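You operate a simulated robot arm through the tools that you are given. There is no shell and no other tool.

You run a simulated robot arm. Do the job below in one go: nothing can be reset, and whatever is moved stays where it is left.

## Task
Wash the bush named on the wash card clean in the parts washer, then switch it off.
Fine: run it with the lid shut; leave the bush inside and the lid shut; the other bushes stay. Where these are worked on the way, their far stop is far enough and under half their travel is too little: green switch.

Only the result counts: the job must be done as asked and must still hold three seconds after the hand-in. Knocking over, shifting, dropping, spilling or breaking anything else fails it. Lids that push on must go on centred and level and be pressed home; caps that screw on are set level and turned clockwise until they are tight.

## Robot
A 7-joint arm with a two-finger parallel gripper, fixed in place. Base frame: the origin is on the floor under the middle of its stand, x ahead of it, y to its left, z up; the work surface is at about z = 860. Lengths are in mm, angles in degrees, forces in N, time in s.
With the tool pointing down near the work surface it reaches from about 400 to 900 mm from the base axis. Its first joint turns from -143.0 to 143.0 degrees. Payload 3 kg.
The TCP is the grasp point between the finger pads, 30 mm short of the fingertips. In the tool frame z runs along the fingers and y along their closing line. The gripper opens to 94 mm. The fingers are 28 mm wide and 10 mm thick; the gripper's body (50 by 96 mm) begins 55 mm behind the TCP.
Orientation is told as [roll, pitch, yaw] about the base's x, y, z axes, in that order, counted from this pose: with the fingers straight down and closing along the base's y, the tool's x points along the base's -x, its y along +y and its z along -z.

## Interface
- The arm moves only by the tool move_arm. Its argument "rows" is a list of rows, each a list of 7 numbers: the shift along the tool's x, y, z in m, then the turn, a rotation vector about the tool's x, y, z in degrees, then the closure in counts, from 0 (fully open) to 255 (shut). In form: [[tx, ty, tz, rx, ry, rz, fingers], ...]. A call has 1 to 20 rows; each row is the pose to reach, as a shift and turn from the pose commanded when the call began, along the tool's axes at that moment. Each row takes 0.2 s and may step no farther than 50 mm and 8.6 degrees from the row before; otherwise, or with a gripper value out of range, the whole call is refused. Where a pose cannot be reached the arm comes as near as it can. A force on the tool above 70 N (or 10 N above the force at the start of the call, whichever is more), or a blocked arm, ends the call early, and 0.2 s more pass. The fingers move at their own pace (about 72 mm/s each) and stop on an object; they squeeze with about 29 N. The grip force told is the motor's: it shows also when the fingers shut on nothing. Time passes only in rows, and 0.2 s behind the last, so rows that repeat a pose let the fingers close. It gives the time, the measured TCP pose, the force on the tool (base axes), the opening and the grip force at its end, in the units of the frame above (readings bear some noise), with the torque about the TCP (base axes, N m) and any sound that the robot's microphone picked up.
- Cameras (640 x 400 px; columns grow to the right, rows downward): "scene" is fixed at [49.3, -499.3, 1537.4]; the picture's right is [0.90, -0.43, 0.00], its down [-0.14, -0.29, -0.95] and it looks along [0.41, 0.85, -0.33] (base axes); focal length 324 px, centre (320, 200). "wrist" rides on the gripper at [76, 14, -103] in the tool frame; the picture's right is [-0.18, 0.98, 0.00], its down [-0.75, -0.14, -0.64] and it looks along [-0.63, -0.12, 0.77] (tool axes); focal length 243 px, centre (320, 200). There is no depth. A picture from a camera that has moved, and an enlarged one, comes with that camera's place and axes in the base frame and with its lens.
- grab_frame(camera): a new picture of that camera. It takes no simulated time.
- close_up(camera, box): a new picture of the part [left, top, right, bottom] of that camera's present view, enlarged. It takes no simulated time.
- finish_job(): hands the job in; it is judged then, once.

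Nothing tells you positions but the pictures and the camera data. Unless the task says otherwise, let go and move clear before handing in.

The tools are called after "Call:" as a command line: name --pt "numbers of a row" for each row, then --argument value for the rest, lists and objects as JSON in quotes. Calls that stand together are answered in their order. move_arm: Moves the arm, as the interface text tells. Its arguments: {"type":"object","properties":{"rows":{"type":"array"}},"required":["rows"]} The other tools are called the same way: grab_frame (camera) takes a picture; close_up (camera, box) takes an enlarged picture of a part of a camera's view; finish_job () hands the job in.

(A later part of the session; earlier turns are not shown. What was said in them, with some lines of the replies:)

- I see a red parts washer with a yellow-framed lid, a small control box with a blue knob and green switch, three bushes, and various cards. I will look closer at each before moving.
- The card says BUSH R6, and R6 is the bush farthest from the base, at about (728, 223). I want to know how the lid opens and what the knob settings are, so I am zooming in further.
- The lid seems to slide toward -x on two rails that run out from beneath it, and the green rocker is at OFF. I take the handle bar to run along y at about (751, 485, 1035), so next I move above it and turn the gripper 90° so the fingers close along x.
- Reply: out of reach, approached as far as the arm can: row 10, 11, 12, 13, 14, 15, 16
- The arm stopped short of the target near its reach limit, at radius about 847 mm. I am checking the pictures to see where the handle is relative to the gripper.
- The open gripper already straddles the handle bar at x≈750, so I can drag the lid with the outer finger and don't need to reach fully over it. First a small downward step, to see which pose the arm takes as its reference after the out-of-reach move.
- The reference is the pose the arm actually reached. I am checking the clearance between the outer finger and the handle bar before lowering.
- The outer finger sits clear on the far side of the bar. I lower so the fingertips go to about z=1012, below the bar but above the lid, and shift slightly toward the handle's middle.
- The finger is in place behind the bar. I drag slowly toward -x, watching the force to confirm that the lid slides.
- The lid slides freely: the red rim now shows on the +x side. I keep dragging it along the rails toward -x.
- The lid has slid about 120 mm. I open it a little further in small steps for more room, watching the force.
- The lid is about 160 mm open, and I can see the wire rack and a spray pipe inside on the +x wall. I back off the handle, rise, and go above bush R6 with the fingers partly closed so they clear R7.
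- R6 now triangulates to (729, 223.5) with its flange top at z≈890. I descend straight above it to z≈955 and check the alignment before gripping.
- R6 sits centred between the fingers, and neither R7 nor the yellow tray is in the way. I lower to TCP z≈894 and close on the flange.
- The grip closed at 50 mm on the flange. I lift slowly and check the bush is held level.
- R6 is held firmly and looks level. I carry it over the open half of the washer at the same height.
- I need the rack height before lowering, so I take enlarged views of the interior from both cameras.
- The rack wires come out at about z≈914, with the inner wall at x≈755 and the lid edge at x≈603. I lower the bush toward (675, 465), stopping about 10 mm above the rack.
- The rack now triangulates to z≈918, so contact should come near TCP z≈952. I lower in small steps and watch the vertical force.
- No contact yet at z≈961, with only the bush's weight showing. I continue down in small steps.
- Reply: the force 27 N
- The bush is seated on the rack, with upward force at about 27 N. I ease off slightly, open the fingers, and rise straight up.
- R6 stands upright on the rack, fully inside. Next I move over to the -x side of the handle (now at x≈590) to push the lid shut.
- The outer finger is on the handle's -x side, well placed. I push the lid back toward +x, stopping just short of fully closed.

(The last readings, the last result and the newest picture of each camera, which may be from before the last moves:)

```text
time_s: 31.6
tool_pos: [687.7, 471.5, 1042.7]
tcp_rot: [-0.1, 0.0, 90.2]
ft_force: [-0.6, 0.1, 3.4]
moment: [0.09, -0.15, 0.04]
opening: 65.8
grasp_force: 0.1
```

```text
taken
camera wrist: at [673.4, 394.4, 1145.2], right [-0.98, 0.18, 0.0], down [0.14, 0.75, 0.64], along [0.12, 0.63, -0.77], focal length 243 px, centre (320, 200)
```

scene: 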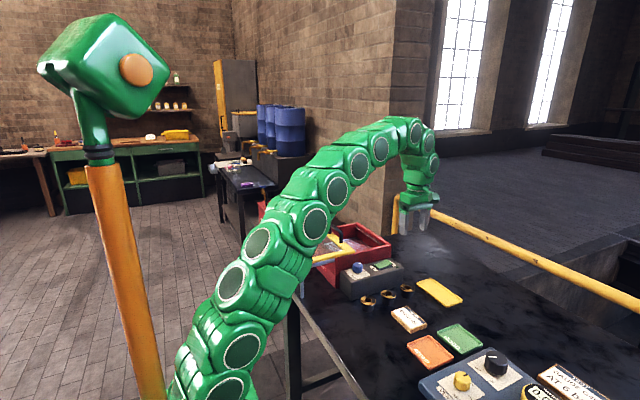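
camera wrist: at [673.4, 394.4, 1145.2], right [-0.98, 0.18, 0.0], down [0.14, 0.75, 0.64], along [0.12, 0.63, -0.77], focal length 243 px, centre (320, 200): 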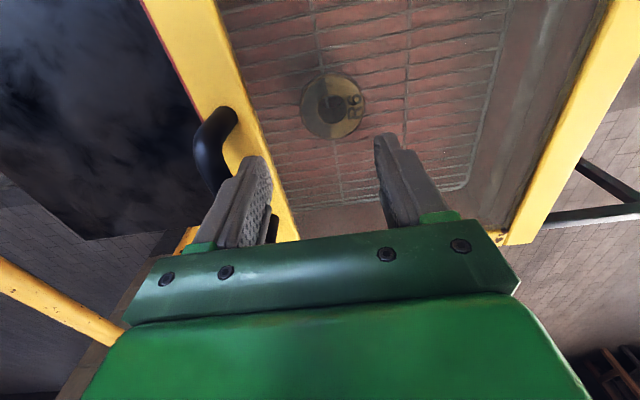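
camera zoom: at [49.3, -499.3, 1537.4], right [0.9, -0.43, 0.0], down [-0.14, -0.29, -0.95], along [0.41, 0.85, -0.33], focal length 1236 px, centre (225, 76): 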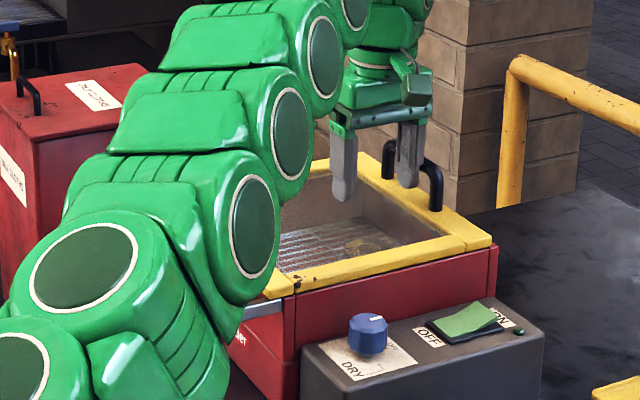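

Only a thin red strip still shows at the +x rim. I push the last bit in small steps until the stop is felt.

Call:
move_arm --pt "0 -0.002 0 0 0 0 76" --pt "0 -0.004 0 0 0 0 76" --pt "0 -0.006 0 0 0 0 76" --pt "0 -0.008 0 0 0 0 76"

Call:
close_up --camera "wrist" --box '[120, 0, 320, 180]'

```text
time_s: 32.6
tool_pos: [693.6, 473.1, 1042.2]
tcp_rot: [0.0, 0.0, 90.1]
ft_force: [-1.5, 0.8, 1.9]
moment: [0.06, -0.08, 0.03]
opening: 65.4
grasp_force: 0.0
```

```text
2.22 times, centred on (220, 90) of wrist
camera zoom: at [680.6, 395.2, 1144.8], right [-0.98, 0.18, 0.0], down [0.14, 0.75, 0.64], along [0.12, 0.63, -0.77], focal length 539 px, centre (542, 444)
```

zoom: 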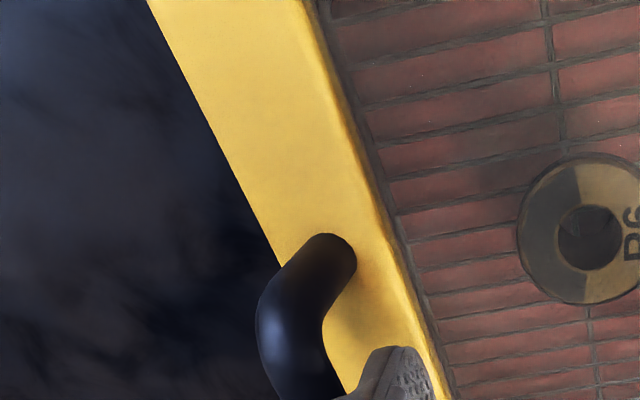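

No red shows now, but I have not felt the stop yet. I push a few millimetres more.

Call:
move_arm --pt "0 -0.002 0 0 0 0 76" --pt "0 -0.004 0 0 0 0 76" --pt "0 -0.005 0 0 0 0 76"

Call:
close_up --camera "scene" --box '[320, 190, 410, 260]'

```text
time_s: 33.4
tool_pos: [699.8, 472.6, 1041.3]
tcp_rot: [-0.1, 0.1, 90.1]
ft_force: [-6.7, -1.2, 7.3]
moment: [0.1, -0.33, -0.02]
opening: 62.6
grasp_force: 0.0
```

```text
5.71 times, centred on (365, 225) of scene
camera zoom: at [49.3, -499.3, 1537.4], right [0.9, -0.43, 0.0], down [-0.14, -0.29, -0.95], along [0.41, 0.85, -0.33], focal length 1853 px, centre (63, 57)
```

zoom: 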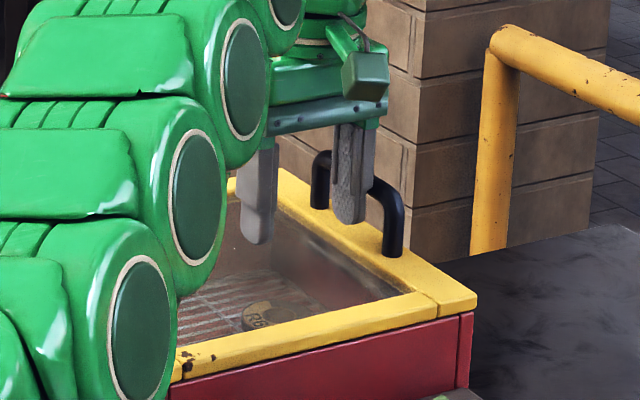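

I felt the lid stop, with force rising and the finger yielding slightly, so the lid is shut. I back off the handle, rise, and move over the green switch with the fingers closed, looking at it from above first.

Call:
move_arm --pt "0 0.006 0 0 0 0 76" --pt "0 0.012 0 0 0 0 76" --pt "0 0.012 -0.03 0 0 0 76" --pt "0 0.012 -0.07 0 0 0 76" --pt "0.03 0.006 -0.09 0 0 0 76" --pt "0.06 0.0 -0.09 0 0 0 150" --pt "0.09 -0.006 -0.09 0 0 0 200" --pt "0.12 -0.012 -0.09 0 0 0 255" --pt "0.1456 -0.0182 -0.09 0 0 0 255" --pt "0.1456 -0.0182 -0.09 0 0 0 255" --pt "0.1456 -0.0182 -0.09 0 0 0 255"

Call:
grab_frame --camera "wrist"

Call:
grab_frame --camera "scene"

Call:
close_up --camera "scene" --box '[320, 200, 420, 300]'

Call:
close_up --camera "wrist" --box '[240, 60, 480, 230]'

```text
time_s: 35.8
tool_pos: [717.7, 327.9, 1131.9]
tcp_rot: [0.0, 0.0, 90.1]
ft_force: [-0.9, 0.6, -0.2]
moment: [-0.03, 0.01, 0.02]
opening: 0.0
grasp_force: 28.7
```

```text
taken
camera wrist: at [704.7, 251.2, 1234.6], right [-0.98, 0.18, 0.0], down [0.14, 0.75, 0.64], along [0.12, 0.63, -0.77], focal length 243 px, centre (320, 200)
```

wrist: 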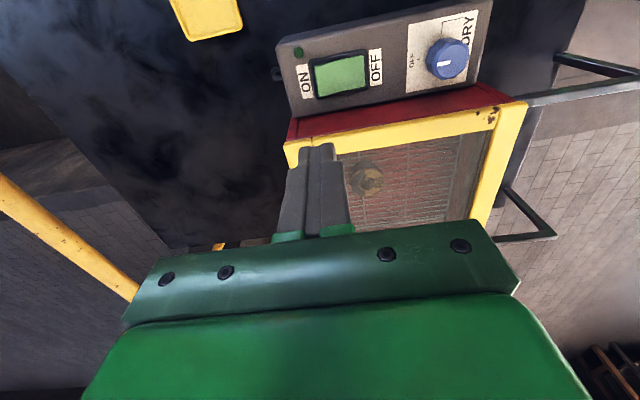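

```text
taken
```

scene: 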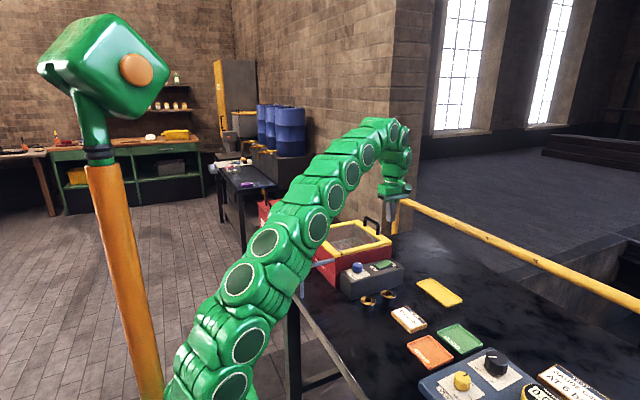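

```text
4.00 times, centred on (370, 250) of scene
camera zoom: at [49.3, -499.3, 1537.4], right [0.9, -0.43, 0.0], down [-0.14, -0.29, -0.95], along [0.41, 0.85, -0.33], focal length 1297 px, centre (120, 0)
```

zoom: 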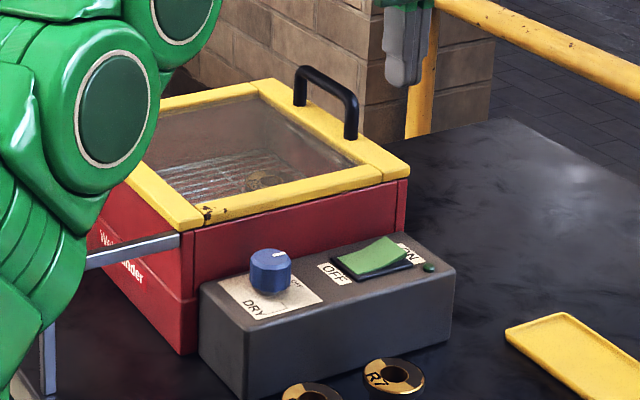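

```text
2.35 times, centred on (360, 145) of wrist
camera zoom: at [704.7, 251.2, 1234.6], right [-0.98, 0.18, 0.0], down [0.14, 0.75, 0.64], along [0.12, 0.63, -0.77], focal length 571 px, centre (226, 329)
```

zoom: 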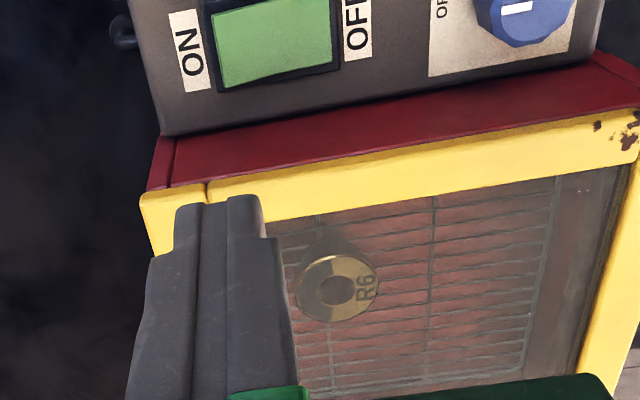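

The DRY knob points at OFF and the lid is shut with R6 visible inside. I take the rocker to span x≈669–724 at y≈323, with its ON end raised at x≈718, so I descend above the ON end.

Call:
move_arm --pt "0.0015 0.001 0.04 0 0 0 255" --pt "0.003 0.002 0.08 0 0 0 255" --pt "0.0045 0.003 0.11 0 0 0 255" --pt "0.0045 0.003 0.13 0 0 0 255" --pt "0.0045 0.003 0.147 0 0 0 255"

Call:
grab_frame --camera "wrist"

Call:
close_up --camera "scene" --box '[345, 230, 415, 290]'

```text
time_s: 37.0
tool_pos: [713.7, 322.7, 984.4]
tcp_rot: [-0.1, 0.0, 90.0]
ft_force: [-0.6, -0.2, -1.4]
moment: [0.03, -0.02, 0.02]
opening: 0.2
grasp_force: 29.4
```

```text
taken
camera wrist: at [700.0, 245.8, 1087.3], right [-0.98, 0.18, 0.0], down [0.14, 0.75, 0.64], along [0.12, 0.63, -0.77], focal length 243 px, centre (320, 200)
```

wrist: 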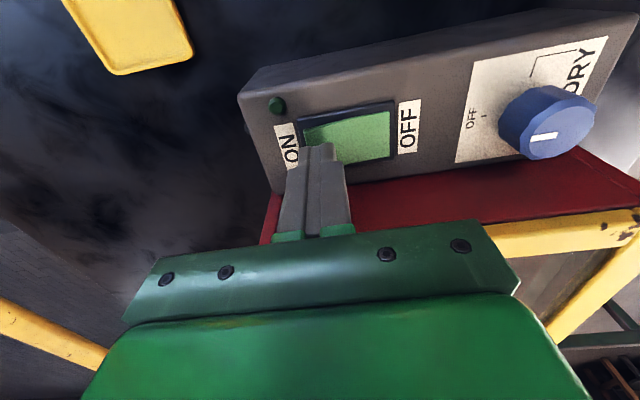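

```text
6.67 times, centred on (380, 260) of scene
camera zoom: at [49.3, -499.3, 1537.4], right [0.9, -0.43, 0.0], down [-0.14, -0.29, -0.95], along [0.41, 0.85, -0.33], focal length 2162 px, centre (-80, -200)
```

zoom: 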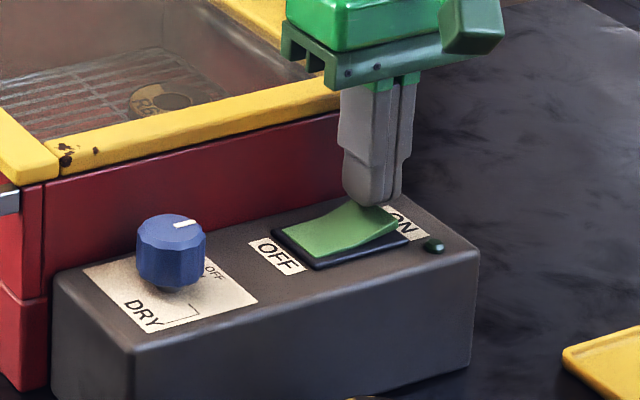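

The tips are above the ON end. The rocker's centre line looks to be at y≈325.5, so I shift 3 mm that way and press down in small steps.

Call:
move_arm --pt "-0.003 0 0.006 0 0 0 255" --pt "-0.003 0 0.012 0 0 0 255" --pt "-0.003 0 0.015 0 0 0 255"

Call:
move_arm --pt "0 0 0.002 0 0 0 255" --pt "0 0 0.004 0 0 0 255"

```text
time_s: 37.8
tool_pos: [714.9, 327.7, 973.1]
tcp_rot: [-0.2, 0.0, 90.0]
ft_force: [-17.2, -7.5, 55.7]
moment: [-0.29, 1.0, 0.05]
opening: 0.3
grasp_force: 28.5
```

```text
time_s: 38.1
tool_pos: [715.8, 326.4, 974.0]
tcp_rot: [-0.4, -0.1, 90.1]
ft_force: [-2.0, -2.9, 11.7]
moment: [-0.07, 0.18, 0.01]
opening: 0.1
grasp_force: 29.4
stopped in row 1: the force on the tool passed its limit at 75 N (the readings are from after the stop); the commanded pose is now the measured one
```

There was resistance at TCP z≈973, higher than I expected. I look at the switch before doing anything else.

Call:
close_up --camera "scene" --box '[345, 230, 415, 290]'

Call:
close_up --camera "wrist" --box '[230, 60, 460, 240]'

Call:
close_up --camera "scene" --box '[370, 250, 400, 275]'

```text
6.67 times, centred on (380, 260) of scene
camera zoom: at [49.3, -499.3, 1537.4], right [0.9, -0.43, 0.0], down [-0.14, -0.29, -0.95], along [0.41, 0.85, -0.33], focal length 2162 px, centre (-80, -200)
```

zoom: 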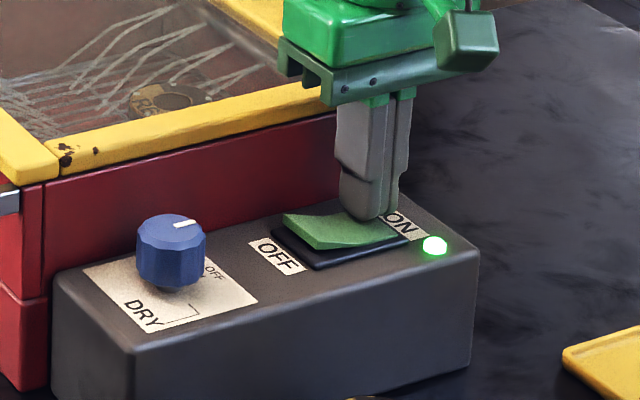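

```text
2.22 times, centred on (345, 150) of wrist
camera zoom: at [701.1, 249.6, 1076.3], right [-0.98, 0.18, -0.01], down [0.14, 0.75, 0.64], along [0.12, 0.63, -0.76], focal length 539 px, centre (264, 311)
```

zoom: 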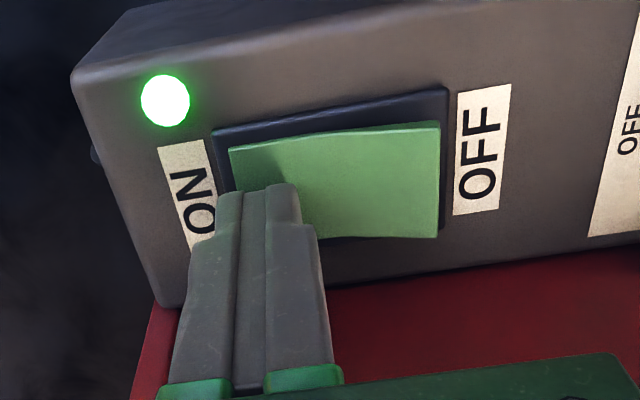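

```text
16.00 times, centred on (385, 262) of scene
camera zoom: at [49.3, -499.3, 1537.4], right [0.9, -0.43, 0.0], down [-0.14, -0.29, -0.95], along [0.41, 0.85, -0.33], focal length 5190 px, centre (-720, -800)
```

zoom: 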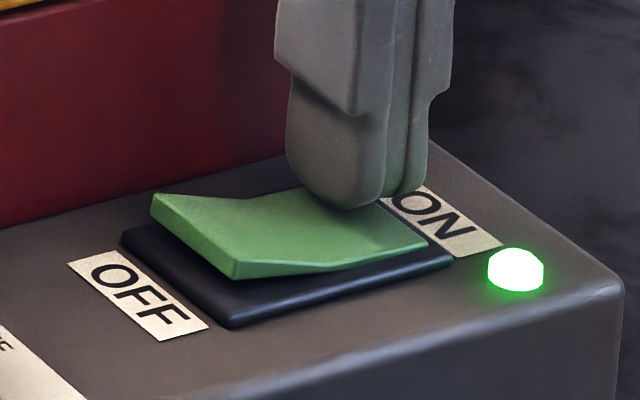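

The green LED is lit and water is spraying inside, so the washer is running. I lift off, move above the OFF end and wait, watching the bush.

Call:
move_arm --pt "0 0 -0.01 0 0 0 255" --pt "0 0 -0.03 0 0 0 255" --pt "0 0.018 -0.06 0 0 0 255" --pt "0 0.036 -0.09 0 0 0 255" --pt "0 0.036 -0.09 0 0 0 255" --pt "0 0.036 -0.09 0 0 0 255" --pt "0 0.036 -0.09 0 0 0 255" --pt "0 0.036 -0.09 0 0 0 255" --pt "0 0.036 -0.09 0 0 0 255" --pt "0 0.036 -0.09 0 0 0 255"

Call:
grab_frame --camera "wrist"

Call:
close_up --camera "scene" --box '[320, 200, 420, 290]'

```text
time_s: 40.3
tool_pos: [680.2, 325.5, 1063.5]
tcp_rot: [-0.3, -0.2, 90.2]
ft_force: [-1.3, -0.3, 0.7]
moment: [-0.03, 0.0, -0.01]
opening: 0.0
grasp_force: 28.8
```

```text
taken
camera wrist: at [666.0, 248.3, 1166.3], right [-0.98, 0.18, 0.0], down [0.14, 0.75, 0.64], along [0.12, 0.63, -0.76], focal length 243 px, centre (320, 200)
```

wrist: 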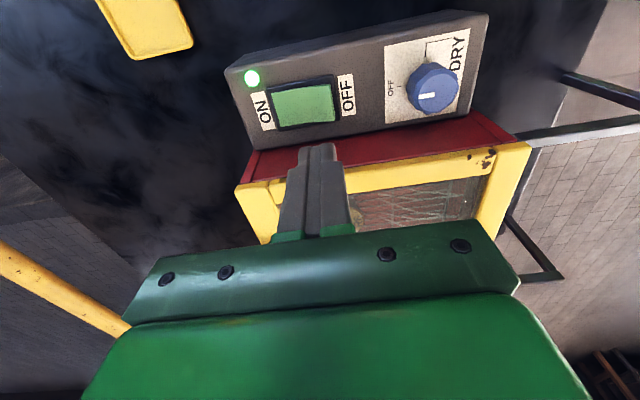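

```text
4.44 times, centred on (370, 245) of scene
camera zoom: at [49.3, -499.3, 1537.4], right [0.9, -0.43, 0.0], down [-0.14, -0.29, -0.95], along [0.41, 0.85, -0.33], focal length 1442 px, centre (98, 0)
```

zoom: 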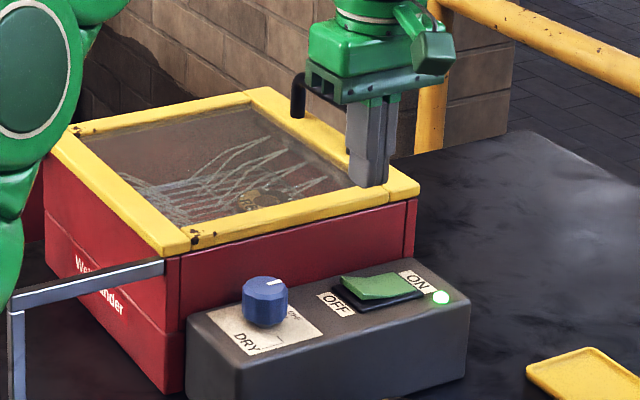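

The spray is running over the bush. I hold still for a few seconds and zoom in on the bush to judge its cleanliness.

Call:
move_arm --pt "0 0 0 0 0 0 255" --pt "0 0 0 0 0 0 255" --pt "0 0 0 0 0 0 255" --pt "0 0 0 0 0 0 255" --pt "0 0 0 0 0 0 255" --pt "0 0 0 0 0 0 255" --pt "0 0 0 0 0 0 255" --pt "0 0 0 0 0 0 255" --pt "0 0 0 0 0 0 255" --pt "0 0 0 0 0 0 255" --pt "0 0 0 0 0 0 255" --pt "0 0 0 0 0 0 255" --pt "0 0 0 0 0 0 255" --pt "0 0 0 0 0 0 255" --pt "0 0 0 0 0 0 255"

Call:
close_up --camera "scene" --box '[345, 225, 400, 260]'

```text
time_s: 43.5
tool_pos: [679.4, 325.8, 1063.3]
tcp_rot: [-0.3, -0.1, 90.1]
ft_force: [-0.4, -1.4, -0.4]
moment: [-0.01, 0.03, 0.02]
opening: 0.0
grasp_force: 29.2
```

```text
11.43 times, centred on (372, 242) of scene
camera zoom: at [49.3, -499.3, 1537.4], right [0.9, -0.43, 0.0], down [-0.14, -0.29, -0.95], along [0.41, 0.85, -0.33], focal length 3707 px, centre (-280, -286)
```

zoom: 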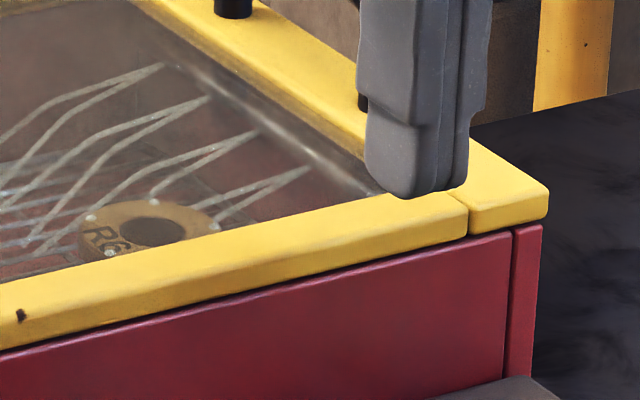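

The flange now looks all brass, with droplets on it. I move the wrist camera over the glass for a better look while the wash continues.

Call:
move_arm --pt "0 0 -0.03 0 0 0 255" --pt "-0.015 0 -0.06 0 0 0 255" --pt "-0.04 0 -0.085 0 0 0 255" --pt "-0.07 0 -0.087 0 0 0 255" --pt "-0.094 0 -0.087 0 0 0 255" --pt "-0.094 0 -0.087 0 0 0 255" --pt "-0.094 0 -0.087 0 0 0 255"

Call:
close_up --camera "wrist" --box '[260, 60, 400, 160]'

Call:
close_up --camera "scene" --box '[330, 215, 410, 275]'

```text
time_s: 45.1
tool_pos: [675.4, 420.7, 1153.6]
tcp_rot: [-0.2, -0.1, 90.0]
ft_force: [0.6, 0.1, 0.1]
moment: [0.01, 0.0, 0.03]
opening: 0.0
grasp_force: 29.4
```

```text
4.00 times, centred on (330, 110) of wrist
camera zoom: at [661.9, 343.3, 1254.5], right [-0.98, 0.18, 0.0], down [0.14, 0.75, 0.64], along [0.12, 0.63, -0.77], focal length 970 px, centre (280, 560)
```

zoom: 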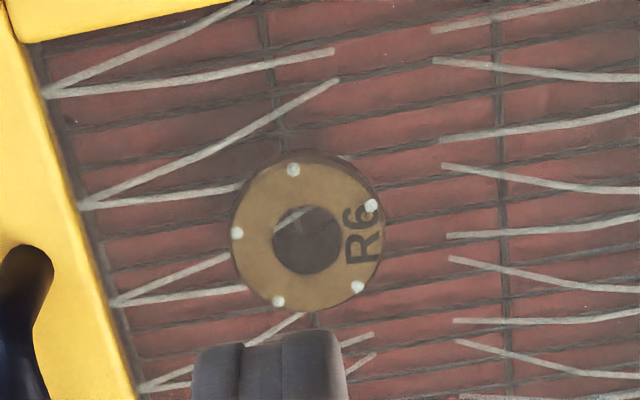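

```text
6.67 times, centred on (370, 245) of scene
camera zoom: at [49.3, -499.3, 1537.4], right [0.9, -0.43, 0.0], down [-0.14, -0.29, -0.95], along [0.41, 0.85, -0.33], focal length 2162 px, centre (-13, -100)
```

zoom: 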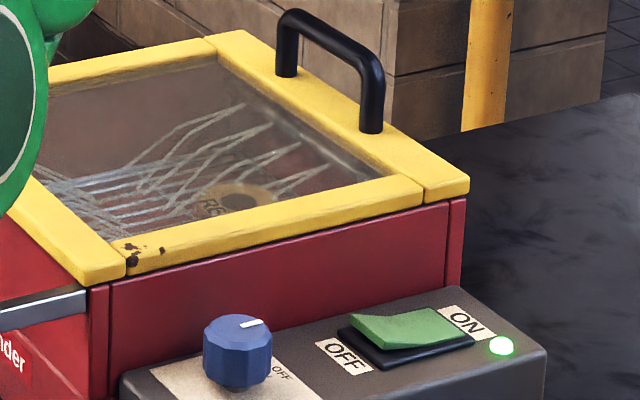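

R6's flange is now all clean brass, with the letters crisp. I return above the OFF end of the rocker, which gives a few more seconds of wash.

Call:
move_arm --pt "0 0 0 0 0 0 255" --pt "0 0 0 0 0 0 255" --pt "0 0 0 0 0 0 255" --pt "0 0 0 0 0 0 255" --pt "0 0 0 0 0 0 255" --pt "0.03 -0.001 0 0 0 0 255" --pt "0.06 -0.002 0 0 0 0 255" --pt "0.0947 -0.0036 0 0 0 0 255" --pt "0.0947 -0.0036 0.04 0 0 0 255" --pt "0.0947 -0.0036 0.08 0 0 0 255" --pt "0.0947 -0.0036 0.12 0 0 0 255" --pt "0.0947 -0.0036 0.15 0 0 0 255" --pt "0.0947 -0.0036 0.163 0 0 0 255"

Call:
close_up --camera "scene" --box '[345, 230, 415, 290]'

Call:
close_up --camera "wrist" --box '[230, 60, 460, 240]'

```text
time_s: 47.9
tool_pos: [684.8, 327.7, 988.5]
tcp_rot: [-0.3, -0.2, 90.1]
ft_force: [-1.0, 0.3, 1.0]
moment: [-0.02, -0.04, 0.0]
opening: 0.1
grasp_force: 28.5
```

```text
6.67 times, centred on (380, 260) of scene
camera zoom: at [49.3, -499.3, 1537.4], right [0.9, -0.43, 0.0], down [-0.14, -0.29, -0.95], along [0.41, 0.85, -0.33], focal length 2162 px, centre (-80, -200)
```

zoom: 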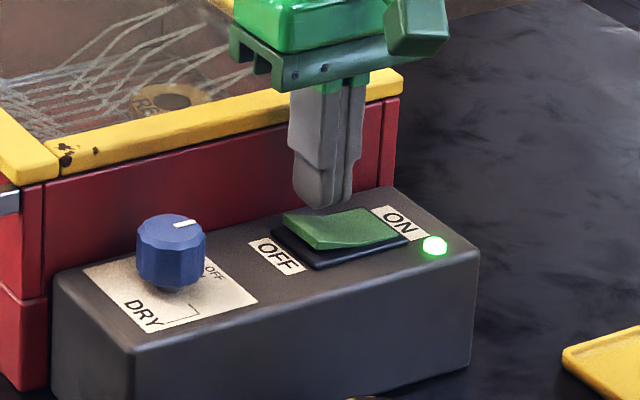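

```text
2.22 times, centred on (345, 150) of wrist
camera zoom: at [670.2, 250.0, 1090.6], right [-0.98, 0.18, -0.01], down [0.14, 0.75, 0.64], along [0.12, 0.63, -0.76], focal length 539 px, centre (264, 311)
```

zoom: 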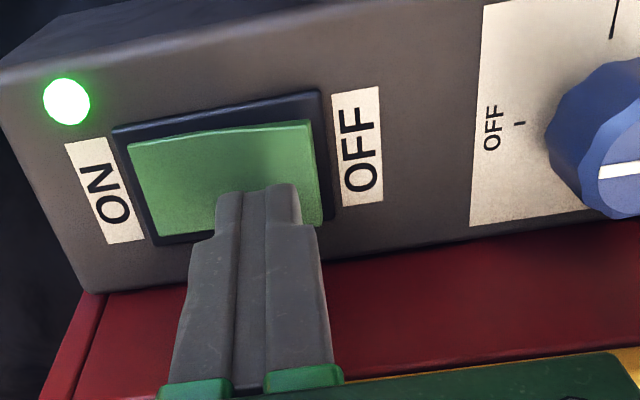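

The tips need about 6 mm more toward the OFF end. I shift and then press down in small steps.

Call:
move_arm --pt "0.0015 0.003 0 0 0 0 255" --pt "0.0015 0.006 0 0 0 0 255" --pt "0.0015 0.006 0.003 0 0 0 255" --pt "0.0015 0.006 0.006 0 0 0 255" --pt "0.0015 0.006 0.009 0 0 0 255"

Call:
close_up --camera "scene" --box '[345, 230, 415, 290]'

```text
time_s: 49.1
tool_pos: [678.0, 323.2, 975.9]
tcp_rot: [-0.2, -0.1, 90.1]
ft_force: [-0.5, -0.3, 0.6]
moment: [-0.01, 0.04, 0.01]
opening: 0.2
grasp_force: 29.2
```

```text
6.67 times, centred on (380, 260) of scene
camera zoom: at [49.3, -499.3, 1537.4], right [0.9, -0.43, 0.0], down [-0.14, -0.29, -0.95], along [0.41, 0.85, -0.33], focal length 2162 px, centre (-80, -200)
```

zoom: 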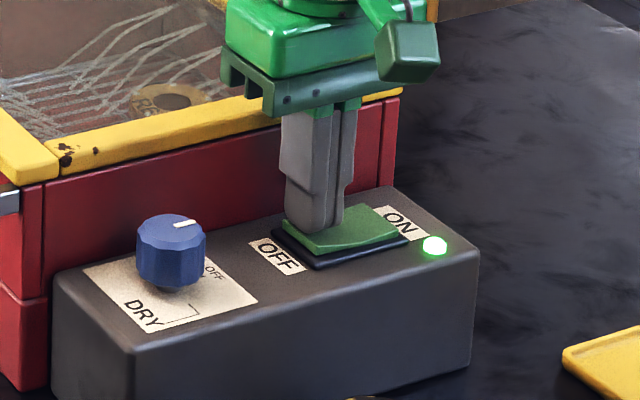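

There is no contact force yet. I continue down in 2 mm steps.

Call:
move_arm --pt "-0.001 0 0.002 0 0 0 255" --pt "-0.001 0 0.004 0 0 0 255" --pt "-0.001 0 0.006 0 0 0 255"

Call:
close_up --camera "scene" --box '[345, 230, 415, 290]'

```text
time_s: 49.9
tool_pos: [676.9, 324.9, 974.8]
tcp_rot: [-0.5, -0.3, 90.0]
ft_force: [-5.3, -6.6, 42.4]
moment: [-0.29, -0.25, -0.1]
opening: 0.0
grasp_force: 29.2
```

```text
6.67 times, centred on (380, 260) of scene
camera zoom: at [49.3, -499.3, 1537.4], right [0.9, -0.43, 0.0], down [-0.14, -0.29, -0.95], along [0.41, 0.85, -0.33], focal length 2162 px, centre (-80, -200)
```

zoom: 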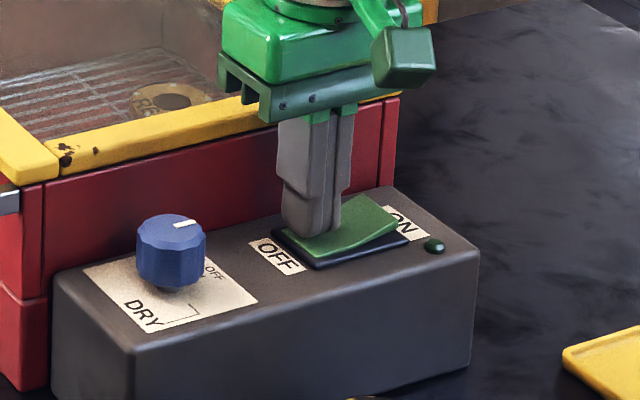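

The LED is dark, the spray has stopped and the rocker is over to OFF. I lift clear and check everything once more.

Call:
move_arm --pt "0 0 -0.01 0 0 0 255" --pt "0 0 -0.03 0 0 0 255" --pt "0 0 -0.07 0 0 0 255" --pt "0 0 -0.11 0 0 0 255" --pt "0 0 -0.15 0 0 0 255" --pt "-0.02 0 -0.18 0 0 0 255" --pt "-0.05 0 -0.18 0 0 0 255" --pt "-0.08 0 -0.18 0 0 0 255" --pt "-0.1 0 -0.18 0 0 0 255" --pt "-0.1 0 -0.18 0 0 0 255" --pt "-0.1 0 -0.18 0 0 0 255"

Call:
close_up --camera "wrist" --box '[240, 40, 420, 170]'

Call:
close_up --camera "scene" --box '[330, 210, 420, 280]'

Call:
grab_frame --camera "scene"

Call:
grab_frame --camera "wrist"

```text
time_s: 52.3
tool_pos: [674.0, 423.5, 1151.7]
tcp_rot: [-0.2, -0.1, 90.2]
ft_force: [0.0, -0.4, 0.1]
moment: [-0.01, 0.0, 0.02]
opening: 0.2
grasp_force: 29.4
```

```text
3.08 times, centred on (330, 105) of wrist
camera zoom: at [660.0, 345.9, 1254.4], right [-0.98, 0.18, 0.0], down [0.14, 0.75, 0.64], along [0.12, 0.63, -0.77], focal length 746 px, centre (289, 492)
```

zoom: 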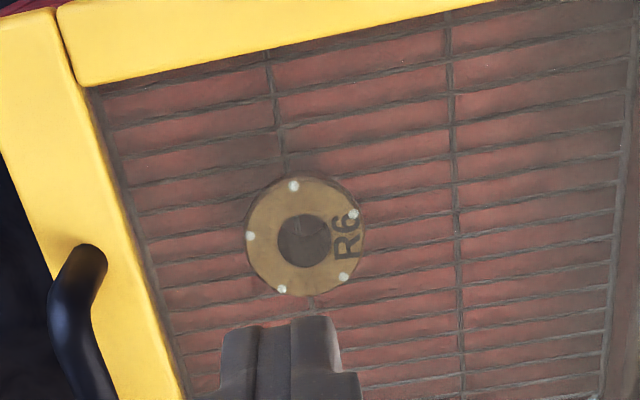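

```text
5.71 times, centred on (375, 245) of scene
camera zoom: at [49.3, -499.3, 1537.4], right [0.9, -0.43, 0.0], down [-0.14, -0.29, -0.95], along [0.41, 0.85, -0.33], focal length 1853 px, centre (6, -57)
```

zoom: 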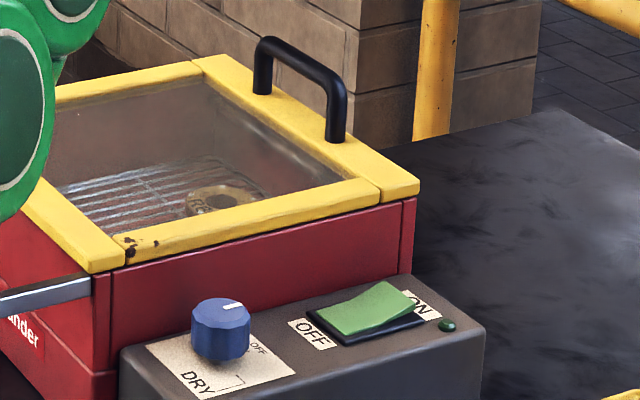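

```text
taken
```

scene: 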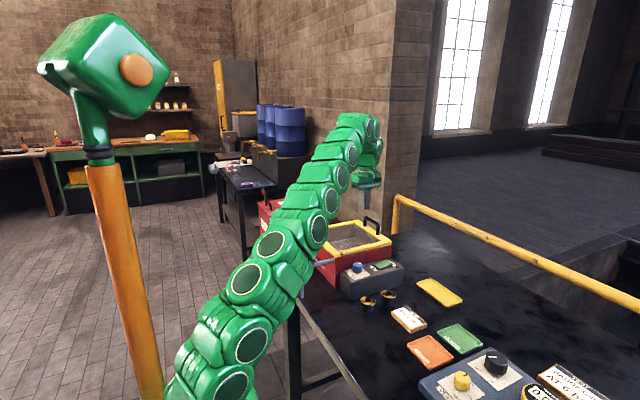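

```text
taken
camera wrist: at [660.0, 345.9, 1254.4], right [-0.98, 0.18, 0.0], down [0.14, 0.75, 0.64], along [0.12, 0.63, -0.77], focal length 243 px, centre (320, 200)
```

wrist: 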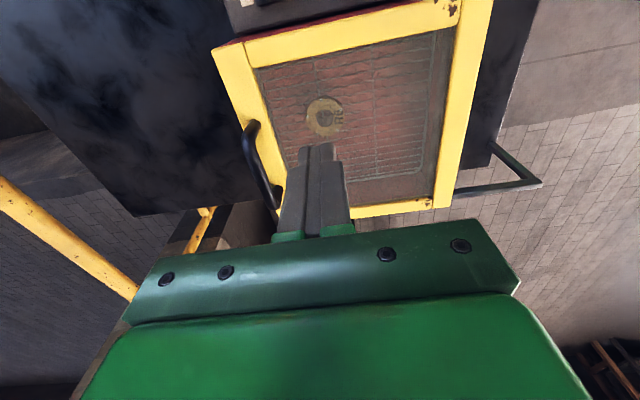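

R6 is clean inside the shut washer, the switch is at OFF with the LED dark, and R5 and R7 stand where they were. The gripper is clear, so I hand the job in.

Call:
finish_job

```text
The job is handed in.
```

I washed bush R6, the one named on the card, in the parts washer and switched the washer off. The job is handed in, but no verdict has come back yet.

- **Bush:** R6 is still inside on the rack. Through the glass, the whole top of its flange shows clean brass. It is still wet, because I left the DRY knob at OFF.
- **Lid:** it was shut to its stop before the wash started and stayed shut afterwards.
- **Switch:** the green switch is at OFF, its light is dark and the spray has stopped. The wash ran for about 12 seconds.
- **Everything else:** R5 and R7 are where they were, and I saw nothing else shifted. The arm is clear of the washer.
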